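You operate a simulated robot arm through the tools that you are given. There is no shell and no other tool.

You are at the controls of a simulated robot arm. One attempt, no reset.

Task
Spin-test bearing 62 and sort it by the reading.
Fine: one spin; GOOD tray if the dial reads in the green, else the reject box; switch the tester off at the end.

The check looks at the end state, three seconds after you hand in, the way a careful person would. Anything else that was tipped, shoved, dropped, spilled or broken makes it a failure.

Robot
A 6-joint arm with a two-finger parallel gripper, fixed in place. Base frame: the origin is at the foot of the arm, x ahead of it, y to its left, z up. Units: mm, degrees, N and s.
With the tool pointing down near the work surface it reaches from about 360 to 760 mm from the base axis. Its first joint turns from -66.0 to 66.0 degrees. Payload 2.45 kg.
Tool frame: the origin (TCP) lies between the finger pads and is the grasp point; the fingertips stand 24 mm ahead of it; z points along the fingers, y is the line along which they close. Largest opening 68 mm; finger width 17, thickness 10; the body of the gripper, 40 by 70 mm, starts 41 mm behind the TCP.
Orientation is that of the tool frame in the base frame, as a unit quaternion [x, y, z, w]. With the fingers straight down and closing along the base's y, the tool's x points along the base's -x, its y along +y and its z along -z.

Tools
- The arm moves only by the tool nudge_tool. Its arguments are lists of equal length, an entry for each row: "turn": the turn, a rotation vector about the tool's x, y, z in degrees, a list of three; "delta_pos": the shift along the tool's x, y, z in mm, a list of three; "grip": the finger opening in mm, from 0 to 68. In form: {"turn": [[wx, wy, wz], ...], "delta_pos": [[x, y, z], ...], "grip": [grip, ...]}. A call has 1 to 20 rows; each row shifts and turns the commanded pose from where the row before left it, along the tool's axes as they then stand. Rows are played at 5 a second. More than 50 mm and 8.6 degrees between two rows, or a gripper value outside its range, and nothing of the call is played. A pose out of reach is approached as far as the arm can. The call stops where the force on the tool passes 80 N (or 10 N more than at its start, if that is more) or the arm is blocked; 0.2 s more then pass. Each finger travels about 108 mm/s and halts on what it meets, pressing with about 25 N; the grip force reading is that of the motor and also rises with nothing between the fingers. The clock runs only during rows and for 0.2 s after the last one: add rows that do not move to give the fingers time. It gives the time, the measured TCP pose, the force on the tool (base axes), the opening and the grip force at its end, in the units of the frame above (readings bear some noise), with the torque about the TCP (base axes, N m) and any sound that the robot's microphone picked up, and new pictures: "views" is both (left out), scene, wrist or none.
- Cameras (640 x 400 px; columns grow to the right, rows downward): "scene" is fixed at [166.4, 412.8, 1469.6]; the picture's right is [-0.76, -0.65, 0.00], its down [-0.34, 0.41, -0.85] and it looks along [0.55, -0.65, -0.53] (base axes); focal length 346 px, centre (320, 200). "wrist" rides on the gripper at [84, 11, -75] in the tool frame; the picture's right is [-0.13, 0.99, 0.00], its down [-0.60, -0.08, -0.79] and it looks along [-0.79, -0.10, 0.61] (tool axes); focal length 251 px, centre (320, 200). There is no depth. A picture from a camera that has moved, and an enlarged one, comes with that camera's place and axes in the base frame and with its lens.
- enlarge(camera, box): a new picture of the part [left, top, right, bottom] of that camera's present view, enlarged. It takes no simulated time.
- hand_in(): hands the job in; it is judged then, once.

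Places have to be worked out from the pictures, the camera data and where the tool is seen. Open the gripper and draw the arm clear of the work before you hand the job in, unless the task says otherwise.

The tools are called after "Emit:" by a JSON object that holds its "api" and its "payload". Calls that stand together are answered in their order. nudge_tool: Moves the arm, as the interface text tells. Its arguments: {"type":"object","properties":{"turn":{"type":"array","items":{"type":"array","items":{"type":"number"}}},"delta_pos":{"type":"array","items":{"type":"array","items":{"type":"number"}}},"grip":{"type":"array","items":{"type":"number"}},"views":{"type":"string","enum":["both","scene","wrist","none"]}},"required":["turn","delta_pos","grip"]} The other tools are called the same way: enlarge (camera, box) takes an enlarged picture of a part of a camera's view; hand_in () hands the job in.

At the start:

```text
time: 0.0
position: [454.5, 214.6, 1270.2]
ee_rot: [-0.001, 1.0, 0.001, 0.002]
ft_force: [0.6, 0.0, 0.4]
torque: [-0.01, 0.01, -0.04]
finger_gap: 67.7
grip_force: 0.0
```

scene: 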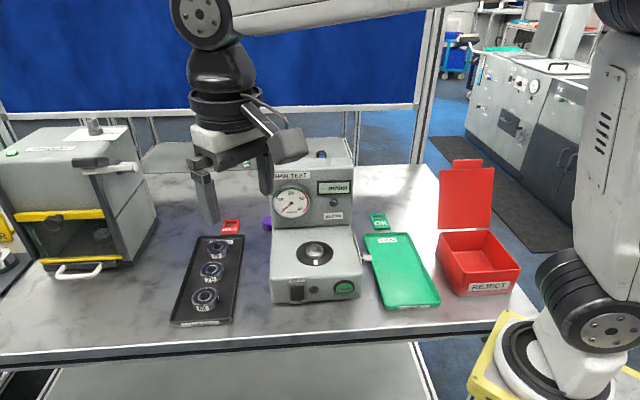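
wrist: 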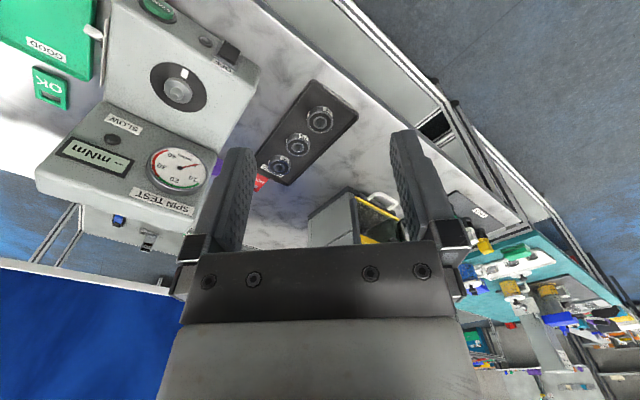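

I'll begin by looking closer at the tester, the bearing tray and the trays before moving.

Emit:
{"api": "enlarge", "payload": {"camera": "scene", "box": [160, 210, 260, 330]}}

Emit:
{"api": "enlarge", "payload": {"camera": "scene", "box": [255, 140, 375, 310]}}

Emit:
{"api": "enlarge", "payload": {"camera": "wrist", "box": [20, 0, 370, 250]}}

Emit:
{"api": "enlarge", "payload": {"camera": "scene", "box": [350, 150, 530, 320]}}

```text
3.33 times, centred on (210, 270) of scene
camera zoom: at [166.4, 412.8, 1469.6], right [-0.76, -0.65, 0.0], down [-0.34, 0.41, -0.85], along [0.55, -0.65, -0.53], focal length 1153 px, centre (687, -33)
```

zoom: 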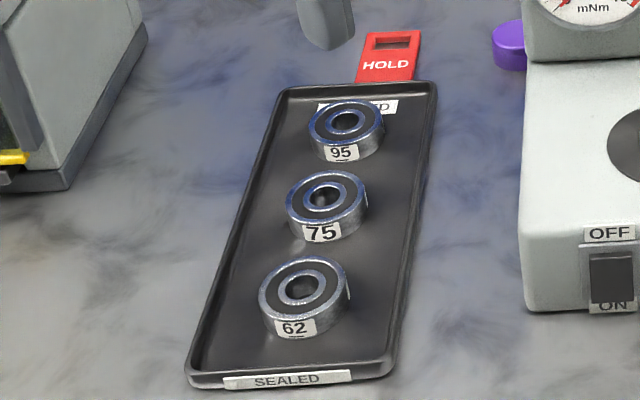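

```text
2.35 times, centred on (315, 225) of scene
camera zoom: at [166.4, 412.8, 1469.6], right [-0.76, -0.65, 0.0], down [-0.34, 0.41, -0.85], along [0.55, -0.65, -0.53], focal length 814 px, centre (332, 141)
```

zoom: 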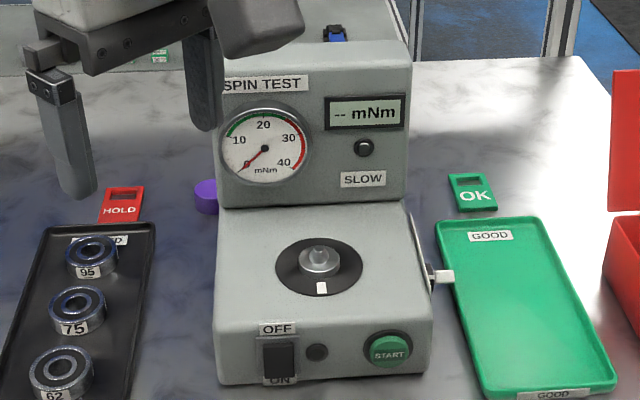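

```text
1.60 times, centred on (195, 125) of wrist
camera zoom: at [370.0, 225.1, 1346.4], right [0.13, 0.99, 0.0], down [0.6, -0.08, 0.79], along [0.79, -0.1, -0.61], focal length 402 px, centre (520, 320)
```

zoom: 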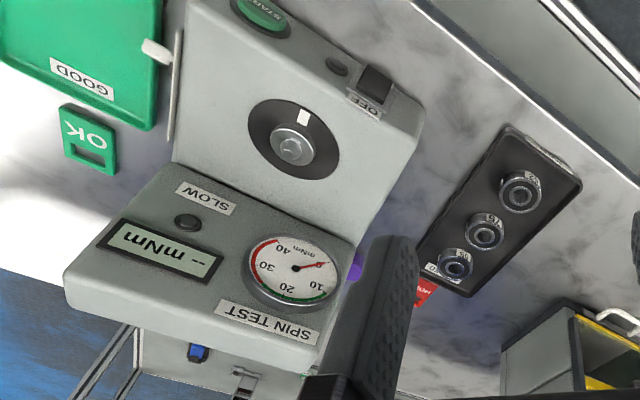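

```text
2.35 times, centred on (440, 235) of scene
camera zoom: at [166.4, 412.8, 1469.6], right [-0.76, -0.65, 0.0], down [-0.34, 0.41, -0.85], along [0.55, -0.65, -0.53], focal length 814 px, centre (38, 118)
```

zoom: 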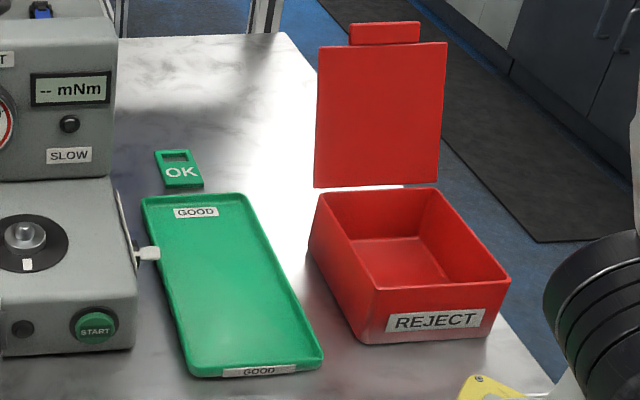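

The switch lamp is dark, so the tester looks to be off; the spindle triangulates to about (545, -15, 985) and the dial to about (610, -17, 1080). I'll move the wrist camera back and over to get a closer look at the tester front.

Emit:
{"api": "nudge_tool", "payload": {"turn": [[0, 0, 0], [0, 0, 0], [0, 0, 0], [0, 0, 0], [0, 0, 0], [0, 0, 0], [0, 0, 0]], "delta_pos": [[9, -34, 16], [9, -34, 16], [9, -34, 16], [9, -34, 16], [9, -34, 16], [9, -34, 16], [0, 0, 0]], "grip": [68, 68, 68, 68, 68, 68, 68]}}

```text
time: 1.6
position: [401.0, 9.0, 1173.5]
ee_rot: [-0.001, 1.0, 0.001, 0.001]
ft_force: [0.5, 0.2, -0.8]
torque: [-0.02, -0.02, 0.0]
finger_gap: 68.2
grip_force: 0.2
camera wrist: at [316.7, 19.8, 1249.5], right [0.13, 0.99, 0.0], down [0.6, -0.08, 0.79], along [0.79, -0.1, -0.61], focal length 251 px, centre (320, 200)
```

scene: 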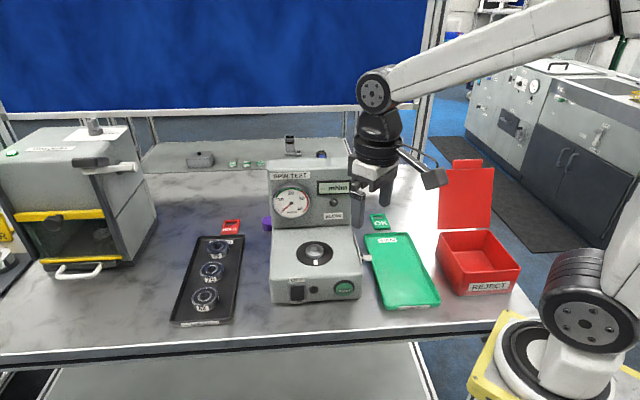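
wrist: 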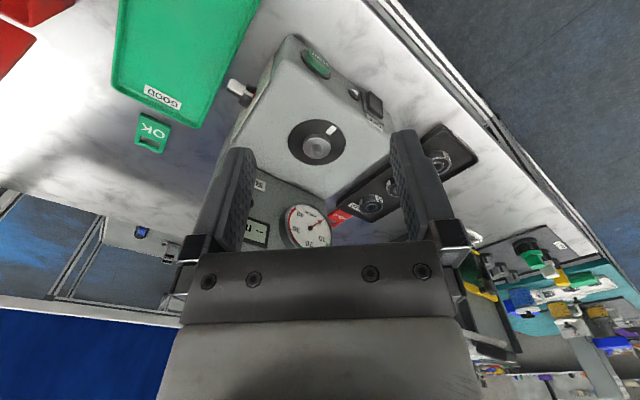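

The spindle now triangulates to about (541, -12, 990), and the row of bearings runs along roughly (0.72, -0.70) in base xy. I'll yaw the tool 45° so it lines up with the tester and shift so the camera faces its front.

Emit:
{"api": "nudge_tool", "payload": {"turn": [[0, 0, 7.5], [0, 0, 7.5], [0, 0, 7.5], [0, 0, 7.5], [0, 0, 7.5], [0, 0, 7.5], [0, 0, 0], [0, 0, 0], [0, 0, 0], [0, 0, 0], [0, 0, 0]], "delta_pos": [[0, 0, 0], [0, 0, 0], [0, 0, 0], [0, 0, 0], [0, 0, 0], [0, 0, 0], [21, 21, 12], [21, 21, 12], [21, 21, 12], [21, 21, 12], [0, 0, 0]], "grip": [68, 68, 68, 68, 68, 68, 68, 68, 68, 68, 68]}}

```text
time: 4.0
position: [401.2, 129.1, 1126.1]
ee_rot: [0.382, 0.924, 0.001, 0.0]
ft_force: [0.5, 0.3, -0.3]
torque: [0.0, 0.04, 0.0]
finger_gap: 68.0
grip_force: 0.0
camera wrist: at [348.4, 196.5, 1202.6], right [0.79, 0.61, 0.0], down [0.37, -0.48, 0.79], along [0.48, -0.63, -0.61], focal length 251 px, centre (320, 200)
```

scene: 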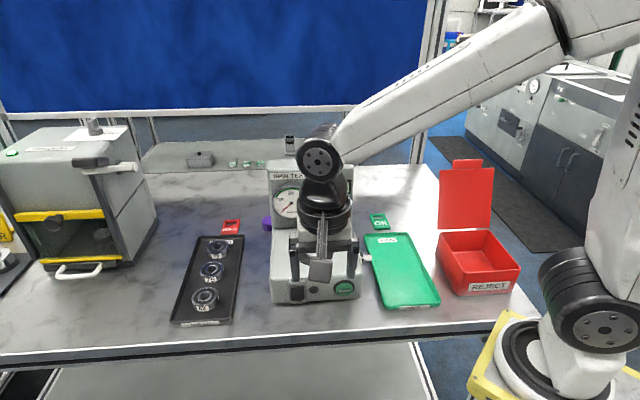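
wrist: 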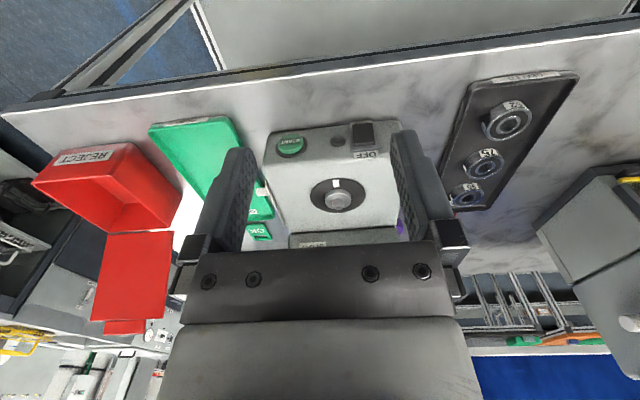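

The camera now faces the tester squarely. I'll enlarge the tester front, the bearings and the trays.

Emit:
{"api": "enlarge", "payload": {"camera": "wrist", "box": [240, 100, 420, 250]}}

Emit:
{"api": "enlarge", "payload": {"camera": "wrist", "box": [430, 60, 590, 220]}}

Emit:
{"api": "enlarge", "payload": {"camera": "wrist", "box": [20, 100, 300, 260]}}

```text
2.67 times, centred on (330, 175) of wrist
camera zoom: at [348.4, 196.5, 1202.6], right [0.79, 0.61, 0.0], down [0.37, -0.48, 0.79], along [0.48, -0.63, -0.61], focal length 670 px, centre (293, 267)
```

zoom: 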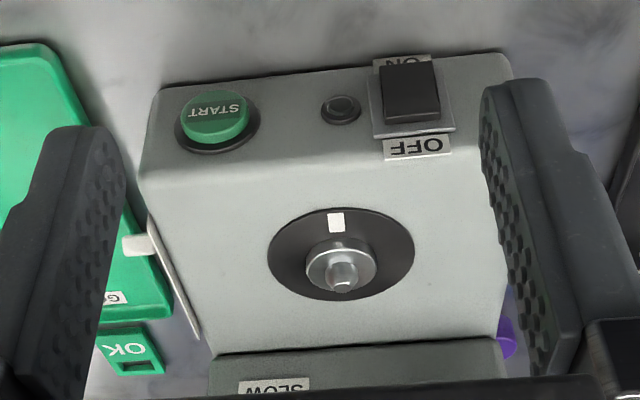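

```text
2.50 times, centred on (510, 140) of wrist
camera zoom: at [348.4, 196.5, 1202.6], right [0.79, 0.61, 0.0], down [0.37, -0.48, 0.79], along [0.48, -0.63, -0.61], focal length 629 px, centre (-155, 350)
```

zoom: 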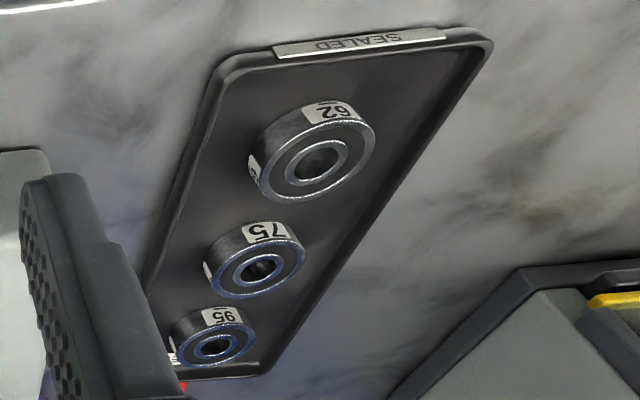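

```text
2.29 times, centred on (160, 180) of wrist
camera zoom: at [348.4, 196.5, 1202.6], right [0.79, 0.61, 0.0], down [0.37, -0.48, 0.79], along [0.48, -0.63, -0.61], focal length 575 px, centre (686, 246)
```

zoom: 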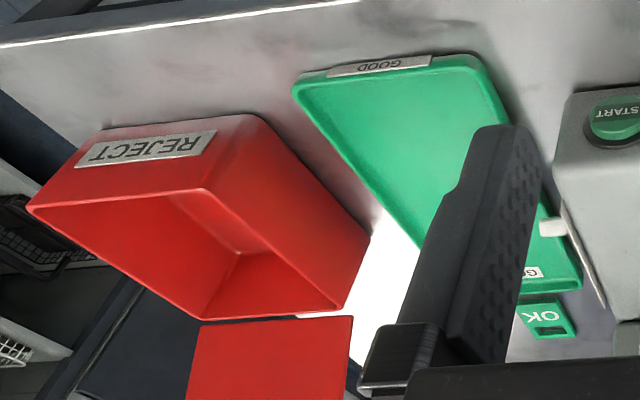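

I want to understand the white-knobbed lever on the right side of the tester, and the SLOW lamp and display. Enlarging those in the scene view.

Emit:
{"api": "enlarge", "payload": {"camera": "scene", "box": [340, 200, 400, 300]}}

Emit:
{"api": "enlarge", "payload": {"camera": "scene", "box": [265, 255, 365, 310]}}

Emit:
{"api": "enlarge", "payload": {"camera": "wrist", "box": [255, 150, 345, 250]}}

```text
4.00 times, centred on (370, 250) of scene
camera zoom: at [166.4, 412.8, 1469.6], right [-0.76, -0.65, 0.0], down [-0.34, 0.41, -0.85], along [0.55, -0.65, -0.53], focal length 1384 px, centre (120, 0)
```

zoom: 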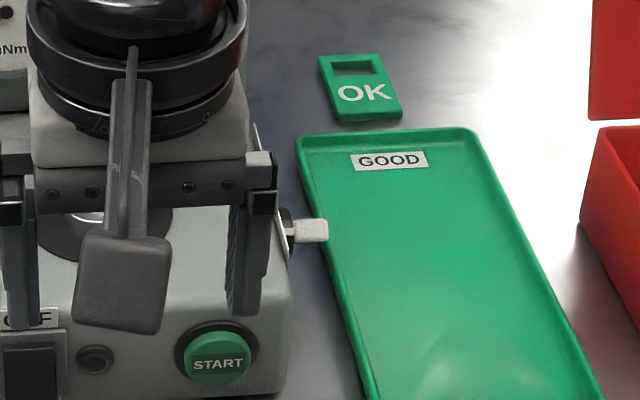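

```text
6.40 times, centred on (315, 282) of scene
camera zoom: at [166.4, 412.8, 1469.6], right [-0.76, -0.65, 0.0], down [-0.34, 0.41, -0.85], along [0.55, -0.65, -0.53], focal length 2214 px, centre (352, -328)
```

zoom: 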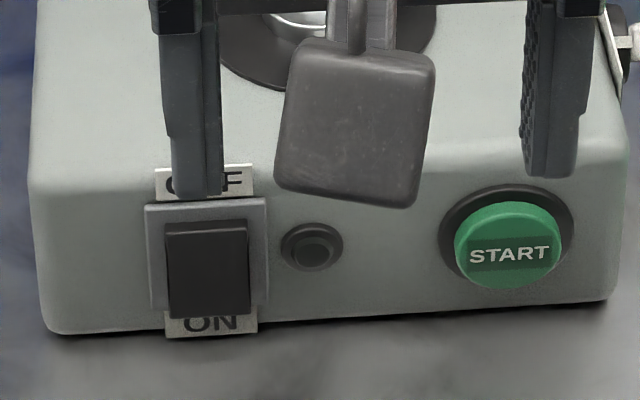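

```text
4.00 times, centred on (300, 200) of wrist
camera zoom: at [348.4, 196.5, 1202.6], right [0.79, 0.61, 0.0], down [0.37, -0.48, 0.79], along [0.48, -0.63, -0.61], focal length 1006 px, centre (400, 200)
```

zoom: 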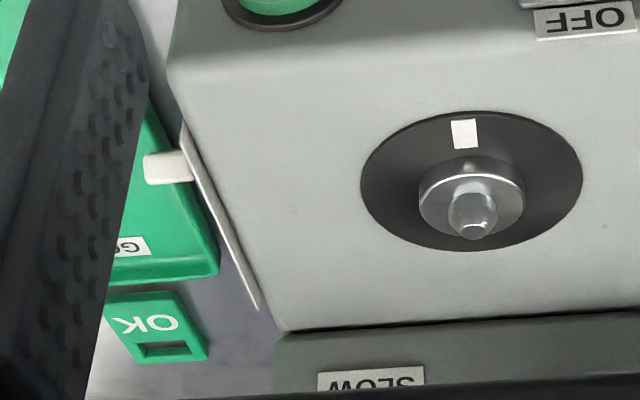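

The side item looks like a small selector knob with a white label plate at about (453, -84, 970). I'll swing the camera round to look at the tester's right side before touching anything.

Emit:
{"api": "nudge_tool", "payload": {"turn": [[0, 0, -7.5], [0, 0, -7.5], [0, 0, -7.5], [0, 0, -7.5], [0, 0, -7.5], [0, 0, -7.5], [0, 0, -7.5], [0, 0, -7.5], [0, 0, -7.5], [0, 0, -7.5], [0, 0, -7.5], [0, 0, -7.5], [0, 0, 0], [0, 0, 0], [0, 0, 0], [0, 0, 0], [0, 0, 0], [0, 0, 0], [0, 0, 0], [0, 0, 0]], "delta_pos": [[0, 0, 0], [0, 0, 0], [0, 0, 0], [0, 0, 0], [0, 0, 0], [0, 0, 0], [0, 0, 0], [0, 0, 0], [0, 0, 0], [0, 0, 0], [0, 0, 0], [0, 0, 0], [28.8, -26.8, 9.4], [28.8, -26.8, 9.4], [28.8, -26.8, 9.4], [28.8, -26.8, 9.4], [28.8, -26.8, 9.4], [28.8, -26.8, 9.4], [28.8, -26.8, 9.4], [0, 0, 0]], "grip": [68, 68, 68, 68, 68, 68, 68, 68, 68, 68, 68, 68, 68, 68, 68, 68, 68, 68, 68, 68]}}

```text
time: 8.2
position: [388.0, -146.8, 1059.2]
ee_rot: [-0.384, 0.923, 0.001, 0.001]
ft_force: [0.7, -0.1, -0.6]
torque: [0.02, 0.02, 0.0]
finger_gap: 68.2
grip_force: 0.0
camera wrist: at [322.3, -197.9, 1135.7], right [-0.61, 0.79, 0.0], down [0.48, 0.37, 0.79], along [0.63, 0.49, -0.61], focal length 251 px, centre (320, 200)
```

scene: 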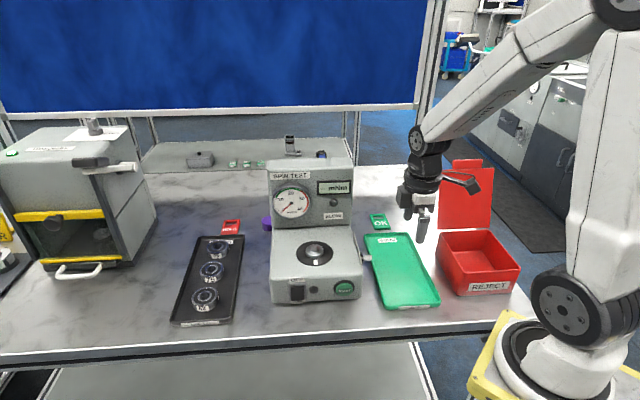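
wrist: 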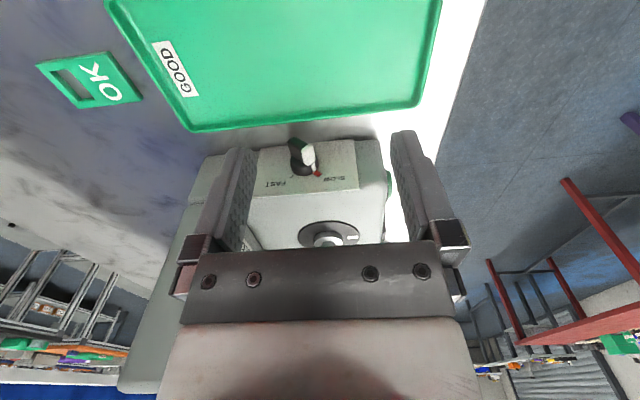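

The plate has FAST and SLOW positions. I'll enlarge it to see where the selector points.

Emit:
{"api": "enlarge", "payload": {"camera": "wrist", "box": [245, 125, 370, 210]}}

Emit:
{"api": "enlarge", "payload": {"camera": "scene", "box": [265, 155, 385, 235]}}

Emit:
{"api": "enlarge", "payload": {"camera": "scene", "box": [335, 235, 385, 275]}}

```text
4.71 times, centred on (308, 168) of wrist
camera zoom: at [322.3, -197.9, 1135.7], right [-0.61, 0.79, 0.0], down [0.48, 0.37, 0.79], along [0.63, 0.49, -0.61], focal length 1183 px, centre (379, 353)
```

zoom: 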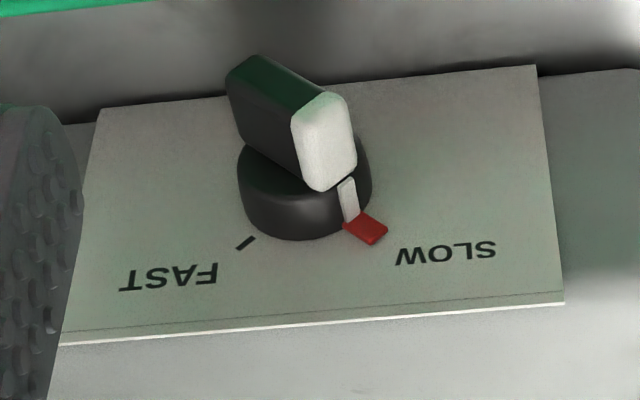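

```text
5.00 times, centred on (325, 195) of scene
camera zoom: at [166.4, 412.8, 1469.6], right [-0.76, -0.65, 0.0], down [-0.34, 0.41, -0.85], along [0.55, -0.65, -0.53], focal length 1729 px, centre (295, 225)
```

zoom: 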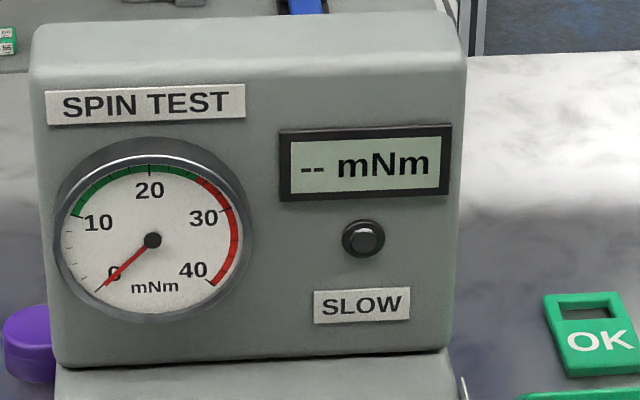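

```text
10.00 times, centred on (360, 255) of scene
camera zoom: at [166.4, 412.8, 1469.6], right [-0.76, -0.65, 0.0], down [-0.34, 0.41, -0.85], along [0.55, -0.65, -0.53], focal length 3459 px, centre (-80, -350)
```

zoom: 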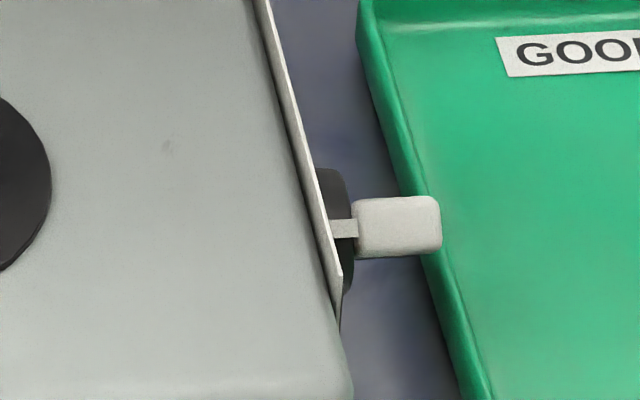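

The pointer sits on the red SLOW mark, matching the SLOW lamp label on the head, so I plan to leave the selector alone and check the lamp after power-on. Next I go back to the tester's front at yaw 45° for a closer look at the switch and START button.

Emit:
{"api": "nudge_tool", "payload": {"turn": [[0, 0, 7.5], [0, 0, 7.5], [0, 0, 7.5], [0, 0, 7.5], [0, 0, 7.5], [0, 0, 7.5], [0, 0, 7.5], [0, 0, 7.5], [0, 0, 7.5], [0, 0, 7.5], [0, 0, 7.5], [0, 0, 7.5], [0, 0, 0], [0, 0, 0], [0, 0, 0], [0, 0, 0], [0, 0, 0], [0, 0, 0], [0, 0, 0], [0, 0, 0]], "delta_pos": [[0, 0, 0], [0, 0, 0], [0, 0, 0], [0, 0, 0], [0, 0, 0], [0, 0, 0], [0, 0, 0], [0, 0, 0], [0, 0, 0], [0, 0, 0], [0, 0, 0], [0, 0, 0], [18.2, 30.7, 4], [18.2, 30.7, 4], [18.2, 30.7, 4], [18.2, 30.7, 10], [18.2, 30.7, 10], [18.2, 30.7, 13], [18.2, 30.7, 13], [0, 0, 0]], "grip": [68, 68, 68, 68, 68, 68, 68, 68, 68, 68, 68, 68, 68, 68, 68, 68, 68, 68, 68, 68]}}

Emit:
{"api": "nudge_tool", "payload": {"turn": [[0, -7.5, 0], [0, -7.5, 0], [0, -7.5, 0], [0, -7.5, 0], [0, 0, 0]], "delta_pos": [[0, 0, 0], [0, 0, 0], [0, 0, 0], [0, 0, 0], [0, 0, 0]], "grip": [68, 68, 68, 68, 68]}}

```text
time: 12.4
position: [453.9, 96.0, 1002.1]
ee_rot: [0.383, 0.924, 0.002, 0.002]
ft_force: [0.2, 0.3, 0.4]
torque: [-0.02, -0.03, -0.02]
finger_gap: 67.9
grip_force: 0.1
camera wrist: at [400.6, 164.5, 1078.9], right [0.79, 0.61, 0.0], down [0.37, -0.48, 0.79], along [0.49, -0.63, -0.61], focal length 251 px, centre (320, 200)
```

scene: 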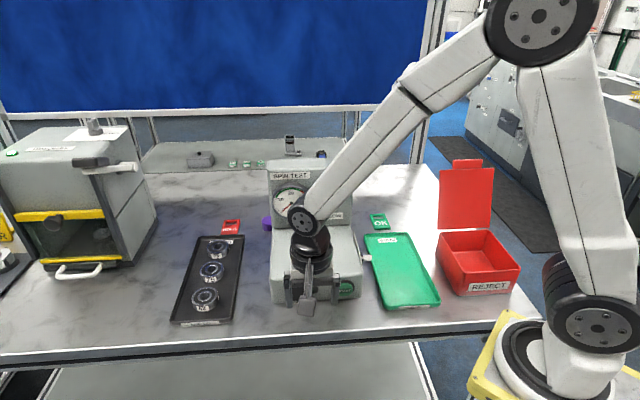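
wrist: 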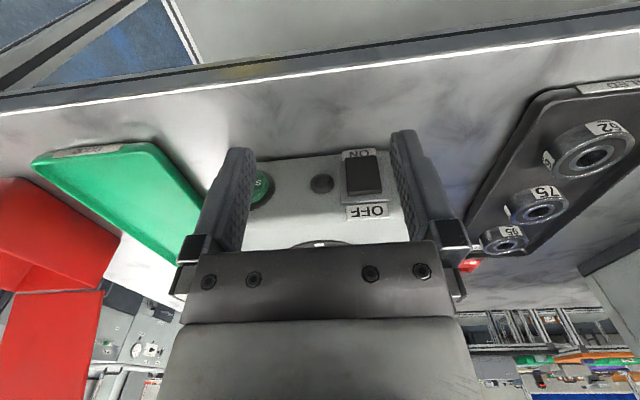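

```text
time: 13.6
position: [453.1, 95.8, 1001.5]
ee_rot: [0.369, 0.892, -0.098, 0.24]
ft_force: [0.0, -0.2, 0.1]
torque: [-0.01, -0.03, 0.01]
finger_gap: 67.9
grip_force: 0.1
camera wrist: at [381.8, 182.5, 1026.5], right [0.78, 0.62, 0.07], down [0.03, -0.15, 0.99], along [0.63, -0.77, -0.13], focal length 251 px, centre (320, 200)
```

scene: 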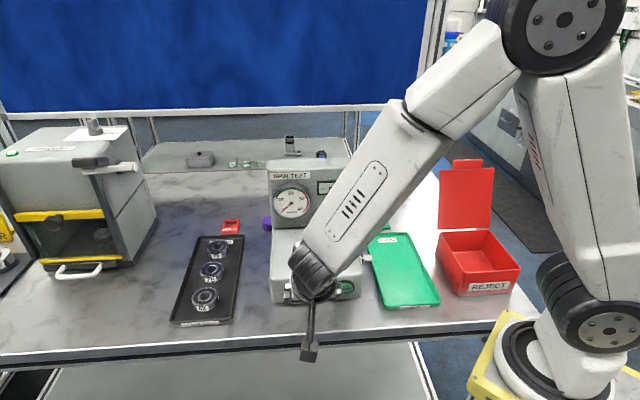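
wrist: 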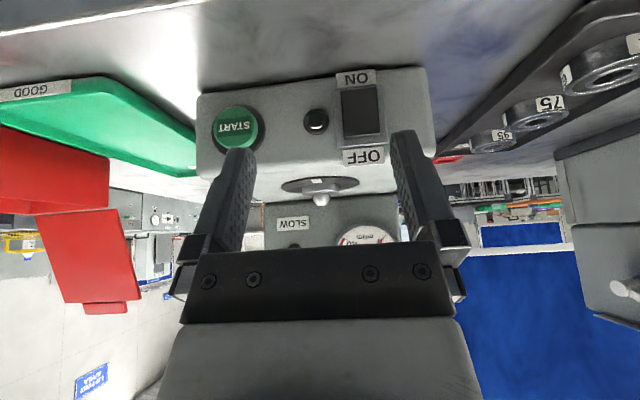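

A clear head-on view of the panel. I'll enlarge it to measure the rocker, START and spindle.

Emit:
{"api": "enlarge", "payload": {"camera": "wrist", "box": [190, 60, 440, 216]}}

Emit:
{"api": "enlarge", "payload": {"camera": "wrist", "box": [300, 60, 400, 122]}}

```text
2.56 times, centred on (315, 138) of wrist
camera zoom: at [381.8, 182.5, 1026.5], right [0.78, 0.62, 0.07], down [0.03, -0.15, 0.99], along [0.63, -0.77, -0.13], focal length 644 px, centre (333, 359)
```

zoom: 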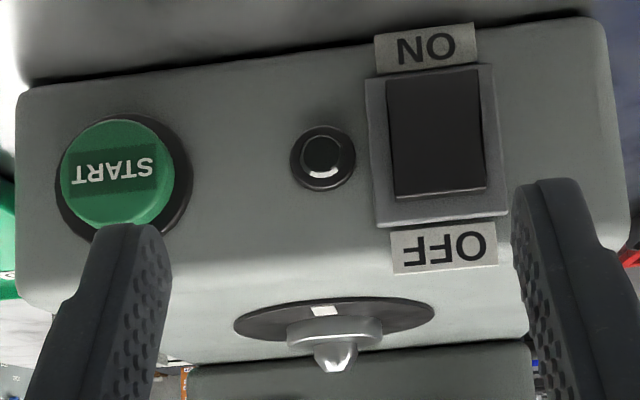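

```text
6.40 times, centred on (350, 91) of wrist
camera zoom: at [381.8, 182.5, 1026.5], right [0.78, 0.62, 0.07], down [0.03, -0.15, 0.99], along [0.63, -0.77, -0.13], focal length 1609 px, centre (128, 898)
```

zoom: 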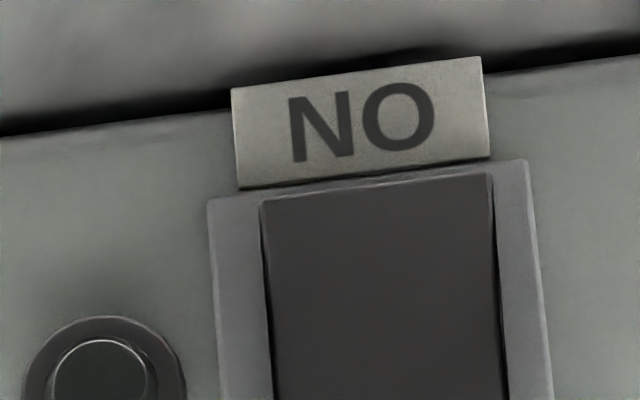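

The panel is vertical: with τ=(x+y)/√2 and n=(y−x)/√2, its face is at n≈-323, the rocker at τ≈414 spanning z 925–957, START at τ≈319, z≈940, and the spindle tip at (541.6, -13.7, 997). I close the fingers and move to about 20 mm in front of the rocker's lower (ON) half.

Emit:
{"api": "nudge_tool", "payload": {"turn": [[0, 0, 0], [0, 0, 0], [0, 0, 0], [0, 0, 0], [0, 0, 0]], "delta_pos": [[0, 0, 0], [0, 0, 0], [1.5, 13, 30], [1.7, 13.1, 31.6], [0, 0, 0]], "grip": [0, 0, 0, 0, 0]}}

Emit:
{"api": "enlarge", "payload": {"camera": "wrist", "box": [200, 20, 450, 200]}}

```text
time: 14.8
position: [492.6, 94.2, 946.6]
ee_rot: [0.369, 0.893, -0.098, 0.24]
ft_force: [-0.5, -0.3, 0.5]
torque: [-0.01, -0.02, 0.02]
finger_gap: 0.0
grip_force: 22.8
camera wrist: at [420.8, 179.9, 971.0], right [0.78, 0.62, 0.07], down [0.03, -0.15, 0.99], along [0.63, -0.77, -0.14], focal length 251 px, centre (320, 200)
```

scene: 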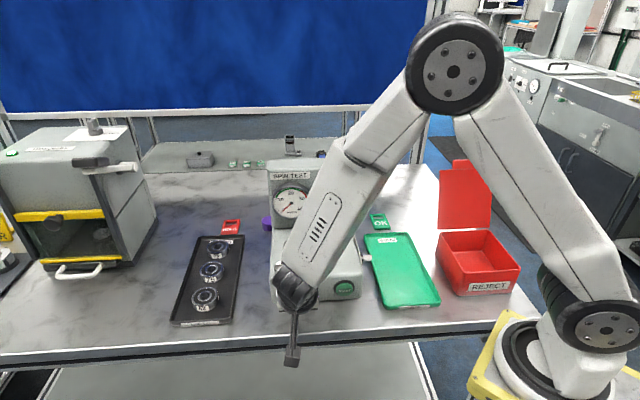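
wrist: 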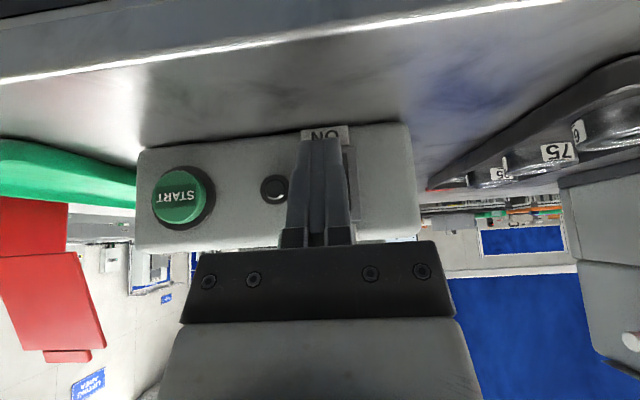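

```text
2.22 times, centred on (325, 110) of wrist
camera zoom: at [420.8, 179.9, 971.0], right [0.78, 0.62, 0.07], down [0.03, -0.15, 0.99], along [0.63, -0.77, -0.14], focal length 559 px, centre (309, 400)
```

zoom: 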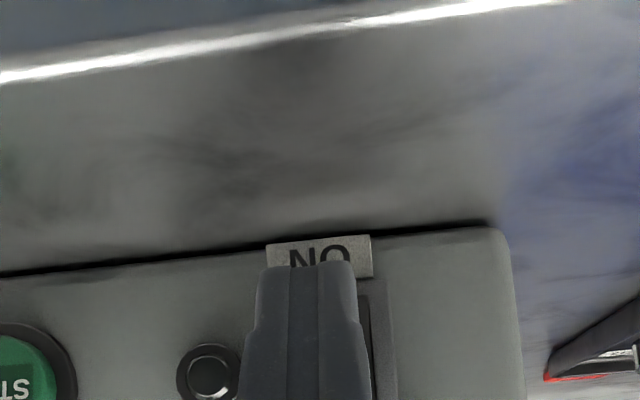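

Fingertips line up with the ON end. I'll advance toward the panel in small steps and watch the force.

Emit:
{"api": "nudge_tool", "payload": {"turn": [[0, 0, 0], [0, 0, 0], [0, 0, 0], [0, 0, 0], [0, 0, 0]], "delta_pos": [[-2.6, 0, 1.5], [-2.6, 0, 1.5], [-2.6, 0, 1.5], [-1.73, 0, 1], [-1.73, 0, 1]], "grip": [0, 0, 0, 0, 0], "views": "wrist"}}

```text
time: 16.0
position: [501.5, 85.5, 946.4]
ee_rot: [0.37, 0.893, -0.098, 0.239]
ft_force: [-1.1, 1.7, -0.3]
torque: [0.06, 0.03, 0.03]
finger_gap: 0.1
grip_force: 23.7
camera wrist: at [429.4, 171.9, 971.3], right [0.78, 0.62, 0.07], down [0.03, -0.15, 0.99], along [0.63, -0.77, -0.14], focal length 251 px, centre (320, 200)
```

wrist: 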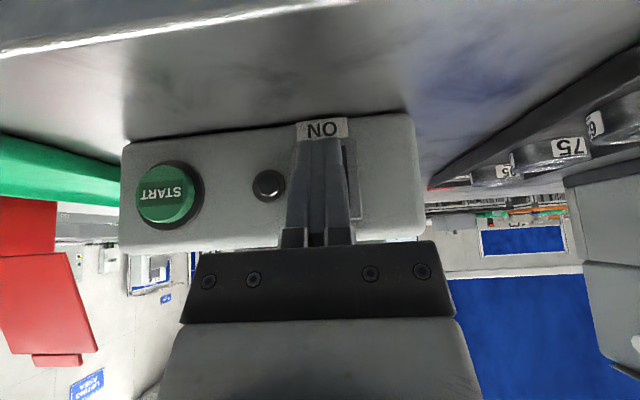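

A slight outward force (~2 N) suggests first contact. I continue in 1 mm steps.

Emit:
{"api": "nudge_tool", "payload": {"turn": [[0, 0, 0], [0, 0, 0], [0, 0, 0]], "delta_pos": [[-0.866, 0, 0.5], [-0.866, 0, 0.5], [-0.866, 0, 0.5]], "grip": [0, 0, 0], "views": "wrist"}}

```text
time: 16.8
position: [503.0, 84.0, 946.5]
ee_rot: [0.37, 0.893, -0.097, 0.239]
ft_force: [-9.4, 7.3, 2.9]
torque: [0.07, 0.09, -0.02]
finger_gap: 0.0
grip_force: 23.3
heard: click
camera wrist: at [431.0, 170.4, 971.6], right [0.78, 0.62, 0.07], down [0.03, -0.15, 0.99], along [0.63, -0.77, -0.14], focal length 251 px, centre (320, 200)
```

wrist: 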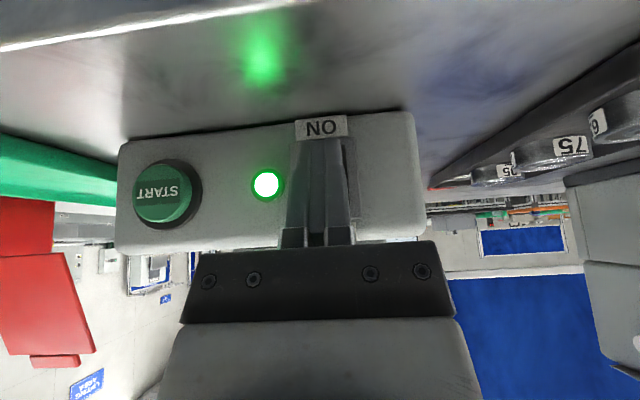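

Click heard and the power lamp is green. I back away and check the head's display and SLOW lamp in the scene camera.

Emit:
{"api": "nudge_tool", "payload": {"turn": [[0, 0, 0], [0, 0, 0], [0, 0, 0], [0, 0, 0], [0, 0, 0], [0, 0, 0]], "delta_pos": [[8.66, 0, -5], [17.3, 0, -10], [17.3, 0, -10], [-20, 20, -34.6], [-20, 20, -34.6], [0, 0, 0]], "grip": [0, 0, 0, 0, 0, 0]}}

Emit:
{"api": "enlarge", "payload": {"camera": "scene", "box": [265, 155, 385, 235]}}

Emit:
{"api": "enlarge", "payload": {"camera": "wrist", "box": [100, 60, 450, 260]}}

```text
time: 18.2
position: [497.2, 146.4, 1028.9]
ee_rot: [0.369, 0.893, -0.097, 0.241]
ft_force: [-0.2, -0.1, 0.7]
torque: [0.01, 0.03, -0.01]
finger_gap: 0.1
grip_force: 23.5
camera wrist: at [424.9, 232.5, 1052.5], right [0.78, 0.62, 0.07], down [0.03, -0.15, 0.99], along [0.63, -0.77, -0.14], focal length 251 px, centre (320, 200)
```

scene: 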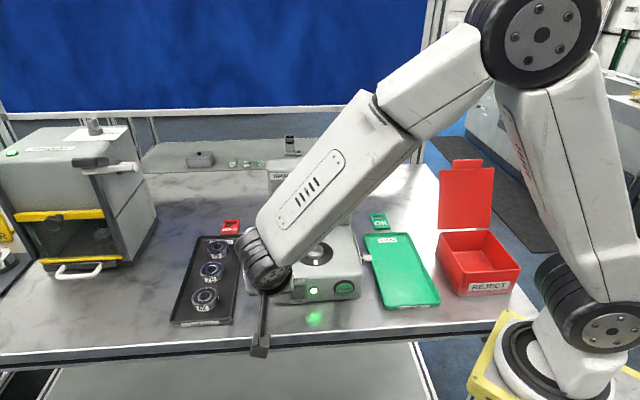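
wrist: 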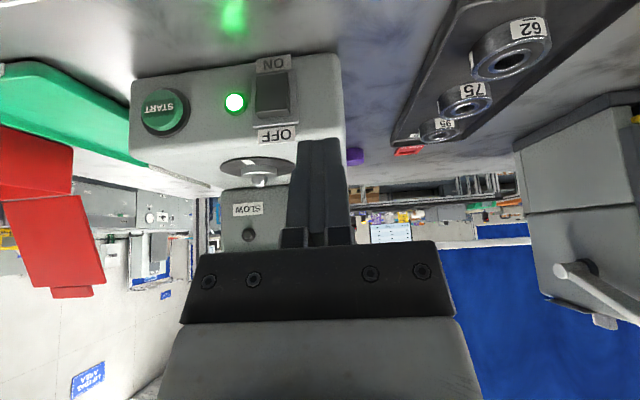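

```text
5.00 times, centred on (325, 195) of scene
camera zoom: at [166.4, 412.8, 1469.6], right [-0.76, -0.65, 0.0], down [-0.34, 0.41, -0.85], along [0.55, -0.65, -0.53], focal length 1729 px, centre (295, 225)
```

zoom: 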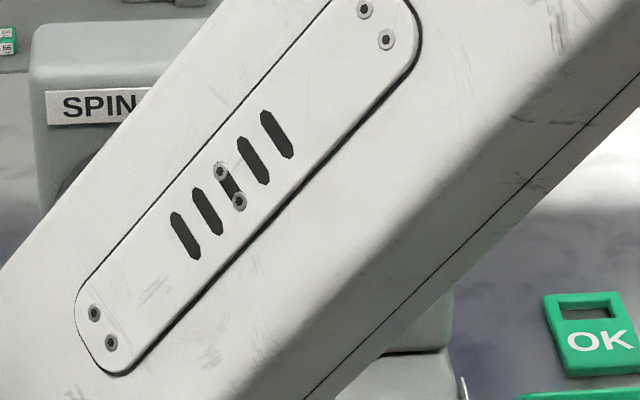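

```text
1.83 times, centred on (275, 160) of wrist
camera zoom: at [424.9, 232.5, 1052.5], right [0.78, 0.62, 0.07], down [0.03, -0.15, 0.99], along [0.63, -0.77, -0.14], focal length 460 px, centre (402, 273)
```

zoom: 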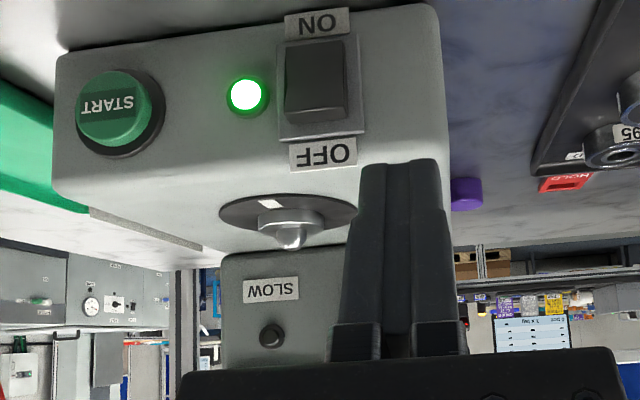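

Power is on; the SLOW lamp on the head isn't lit yet (maybe only during a run). I'll straighten the tool, open the fingers and move over bearing 62, near (690, 182), staying high.

Emit:
{"api": "nudge_tool", "payload": {"turn": [[0, 7.5, 0], [0, 7.5, 0], [0, 7.5, 0], [0, 7.5, 0], [0, 0, 0], [0, 0, 0], [0, 0, 0], [0, 0, 0], [0, 0, 0], [0, 0, 0]], "delta_pos": [[0, 0, 0], [0, 0, 0], [0, 0, 0], [0, 0, 0], [-22.2, 32.4, 1.8], [-22.2, 32.4, 1.8], [-22.2, 32.4, 1.8], [-22.2, 32.4, 1.8], [-22.2, 32.4, 1.8], [0, 0, 0]], "grip": [0, 0, 0, 0, 30, 50, 68, 68, 68, 68]}}

Emit:
{"api": "enlarge", "payload": {"camera": "scene", "box": [265, 155, 385, 235]}}

Emit:
{"api": "enlarge", "payload": {"camera": "wrist", "box": [220, 20, 460, 170]}}

```text
time: 20.4
position: [688.1, 182.0, 1018.0]
ee_rot: [0.382, 0.924, 0.001, 0.0]
ft_force: [0.8, 0.1, -0.6]
torque: [0.0, -0.01, -0.03]
finger_gap: 67.8
grip_force: 0.2
camera wrist: at [636.8, 250.1, 1095.1], right [0.79, 0.61, 0.0], down [0.37, -0.48, 0.79], along [0.48, -0.63, -0.61], focal length 251 px, centre (320, 200)
```

scene: 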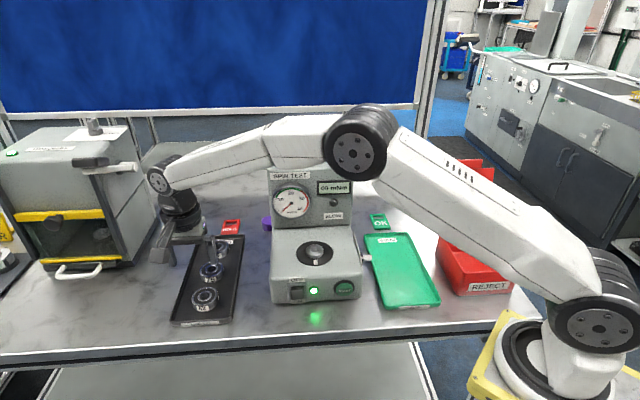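
wrist: 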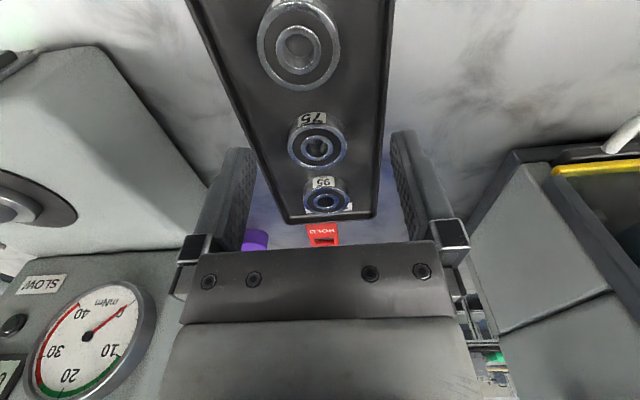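

```text
5.00 times, centred on (325, 195) of scene
camera zoom: at [166.4, 412.8, 1469.6], right [-0.76, -0.65, 0.0], down [-0.34, 0.41, -0.85], along [0.55, -0.65, -0.53], focal length 1729 px, centre (295, 225)
```

zoom: 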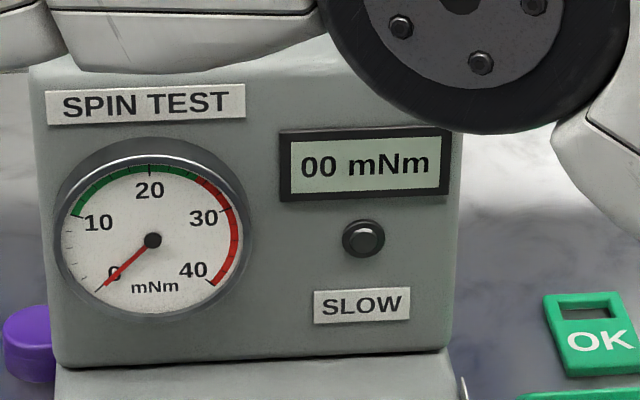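

```text
2.67 times, centred on (340, 95) of wrist
camera zoom: at [636.8, 250.1, 1095.1], right [0.79, 0.61, 0.0], down [0.37, -0.48, 0.79], along [0.48, -0.63, -0.61], focal length 670 px, centre (267, 480)
```

zoom: 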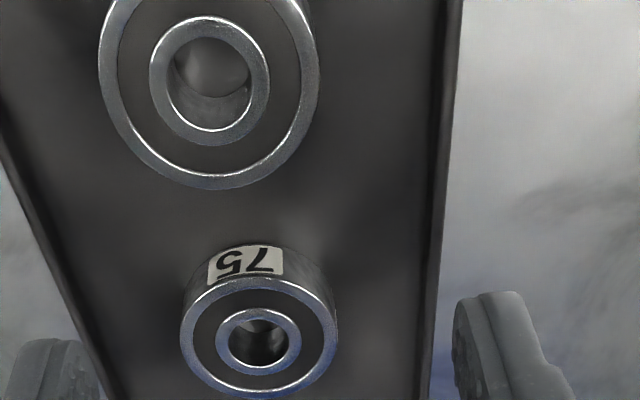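

The display now shows "00 mNm" (powered, idle). Bearing 62 triangulates to centre (667.8, 188.0), top z≈924, about 52 mm OD with a 20 mm bore. I move right above it and lower to TCP z≈978 for a finer look.

Emit:
{"api": "nudge_tool", "payload": {"turn": [[0, 0, 0], [0, 0, 0], [0, 0, 0]], "delta_pos": [[18.6, -10, 0], [0, 0, 40], [0, 0, 0]], "grip": [68, 68, 68]}}

Emit:
{"api": "enlarge", "payload": {"camera": "wrist", "box": [200, 40, 440, 190]}}

```text
time: 21.2
position: [669.8, 188.9, 977.7]
ee_rot: [0.382, 0.924, 0.001, 0.0]
ft_force: [-0.4, -0.4, 0.1]
torque: [0.0, -0.04, -0.01]
finger_gap: 67.9
grip_force: 0.1
camera wrist: at [617.0, 256.5, 1054.4], right [0.79, 0.61, 0.0], down [0.37, -0.48, 0.79], along [0.49, -0.63, -0.61], focal length 251 px, centre (320, 200)
```

scene: 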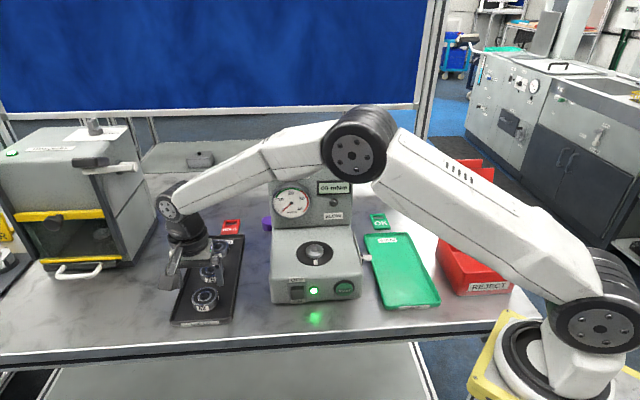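
wrist: 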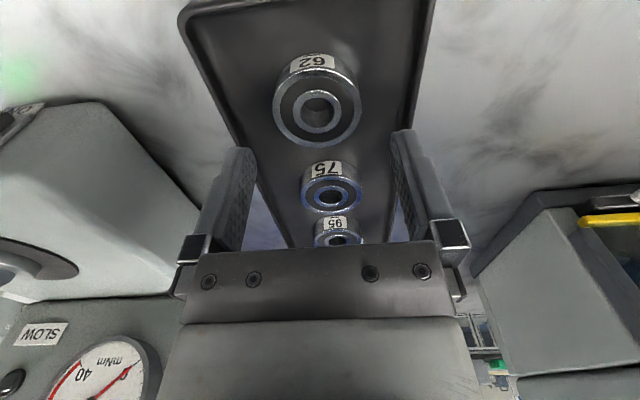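

```text
2.67 times, centred on (320, 115) of wrist
camera zoom: at [617.0, 256.5, 1054.4], right [0.79, 0.61, 0.0], down [0.37, -0.48, 0.79], along [0.49, -0.63, -0.61], focal length 670 px, centre (320, 427)
```

zoom: 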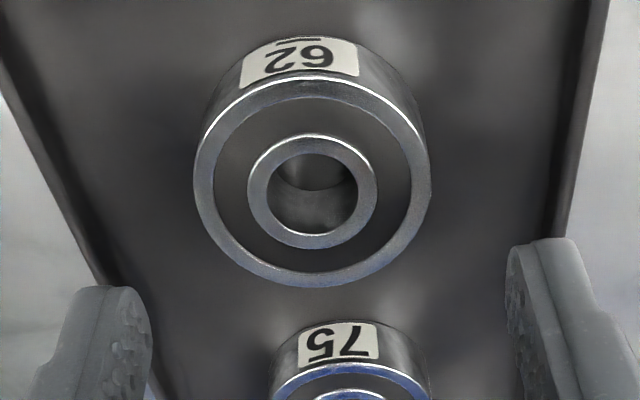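

The label reads 62 (underlined). The bearing sits at tool offset (-0.3, -1.8); I centre on it, descend 41 mm and close on the outer ring.

Emit:
{"api": "nudge_tool", "payload": {"turn": [[0, 0, 0], [0, 0, 0], [0, 0, 0], [0, 0, 0], [0, 0, 0], [0, 0, 0]], "delta_pos": [[-0.3, -1.8, 0], [0, 0, 15], [0, 0, 12], [0, 0, 8], [0, 0, 6], [0, 0, 0]], "grip": [68, 68, 68, 68, 68, 68]}}

Emit:
{"api": "enlarge", "payload": {"camera": "wrist", "box": [200, 60, 440, 260]}}

```text
time: 22.6
position: [668.2, 188.6, 936.5]
ee_rot: [0.382, 0.924, 0.001, 0.001]
ft_force: [0.4, -0.5, 0.8]
torque: [-0.05, 0.01, -0.03]
finger_gap: 68.0
grip_force: 0.0
camera wrist: at [615.5, 255.4, 1013.8], right [0.79, 0.61, 0.0], down [0.37, -0.48, 0.79], along [0.49, -0.63, -0.61], focal length 251 px, centre (320, 200)
```

scene: 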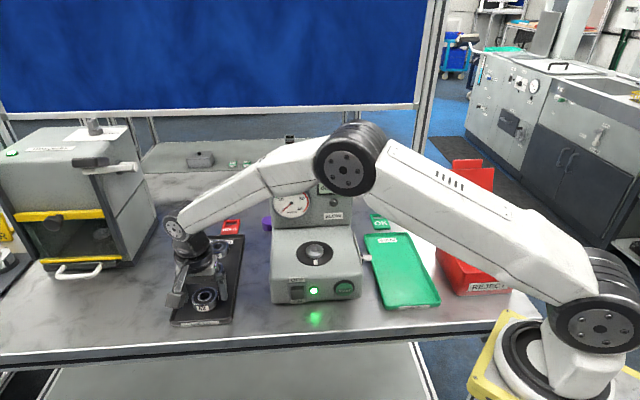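
wrist: 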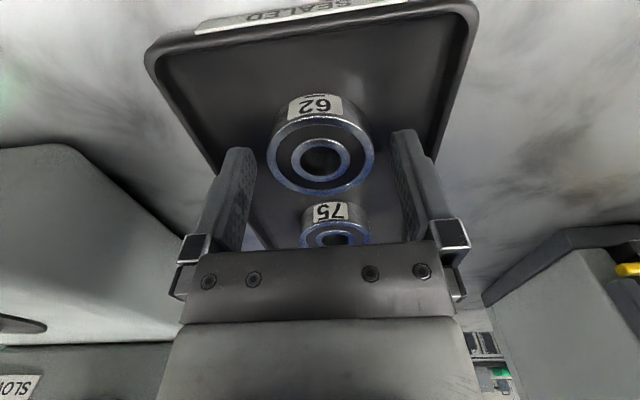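

```text
2.00 times, centred on (320, 160) of wrist
camera zoom: at [615.5, 255.4, 1013.8], right [0.79, 0.61, 0.0], down [0.37, -0.48, 0.79], along [0.49, -0.63, -0.61], focal length 503 px, centre (320, 280)
```

zoom: 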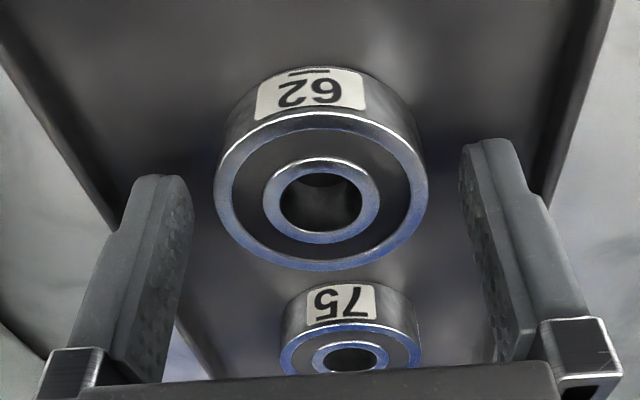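

Bearing 62 is centred between the fingers, with about 10 mm overlap. Closing now.

Emit:
{"api": "nudge_tool", "payload": {"turn": [[0, 0, 0], [0, 0, 0], [0, 0, 0], [0, 0, 0]], "delta_pos": [[0, 0, 0], [0, 0, 0], [0, 0, 0], [0, 0, 0]], "grip": [54, 40, 40, 40], "views": "wrist"}}

Emit:
{"api": "nudge_tool", "payload": {"turn": [[0, 0, 0], [0, 0, 0], [0, 0, 0], [0, 0, 0]], "delta_pos": [[0, 0, -5], [0, 0, -15], [0, 0, -30], [0, 0, 0]], "grip": [40, 40, 40, 40]}}

Emit:
{"api": "enlarge", "payload": {"camera": "wrist", "box": [200, 60, 440, 260]}}

```text
time: 23.6
position: [668.5, 186.7, 937.3]
ee_rot: [0.381, 0.924, 0.001, 0.001]
ft_force: [0.1, 0.3, 0.0]
torque: [-0.02, 0.02, -0.03]
finger_gap: 51.3
grip_force: 24.7
camera wrist: at [615.5, 255.3, 1013.9], right [0.79, 0.61, 0.0], down [0.37, -0.48, 0.79], along [0.49, -0.63, -0.61], focal length 251 px, centre (320, 200)
```

wrist: 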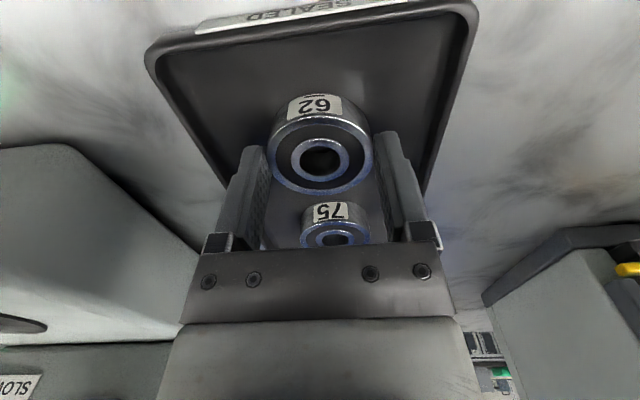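

```text
time: 24.6
position: [669.2, 187.9, 988.1]
ee_rot: [0.381, 0.924, 0.002, 0.0]
ft_force: [0.3, 0.3, -1.6]
torque: [0.01, 0.01, -0.01]
finger_gap: 51.1
grip_force: 24.8
camera wrist: at [615.5, 255.8, 1064.0], right [0.79, 0.61, 0.0], down [0.37, -0.48, 0.79], along [0.48, -0.63, -0.61], focal length 251 px, centre (320, 200)
```

scene: 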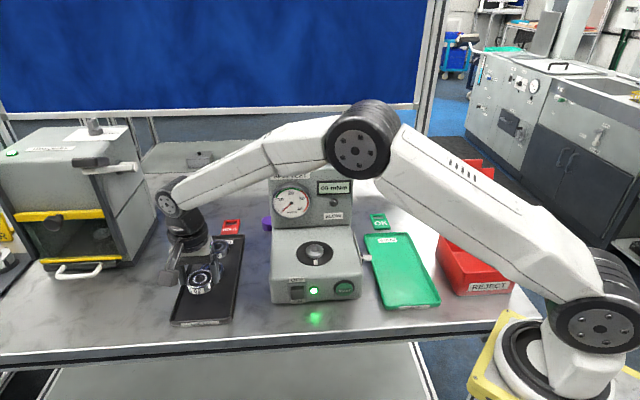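
wrist: 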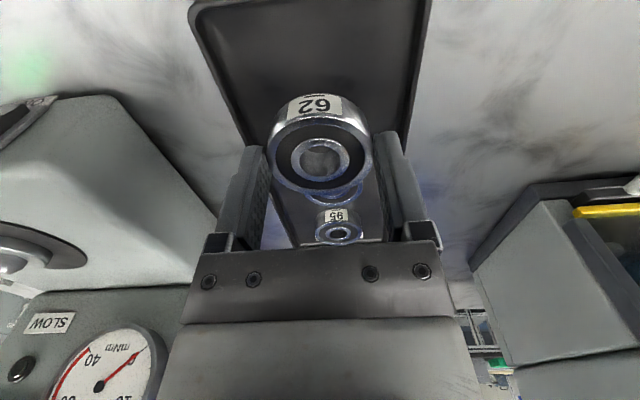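

```text
2.00 times, centred on (320, 160) of wrist
camera zoom: at [615.5, 255.8, 1064.0], right [0.79, 0.61, 0.0], down [0.37, -0.48, 0.79], along [0.48, -0.63, -0.61], focal length 503 px, centre (320, 280)
```

zoom: 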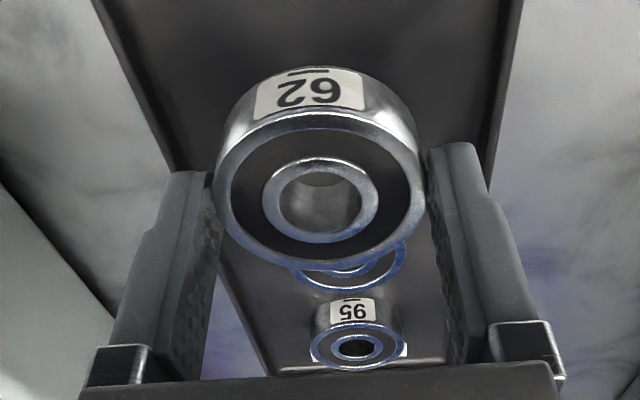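

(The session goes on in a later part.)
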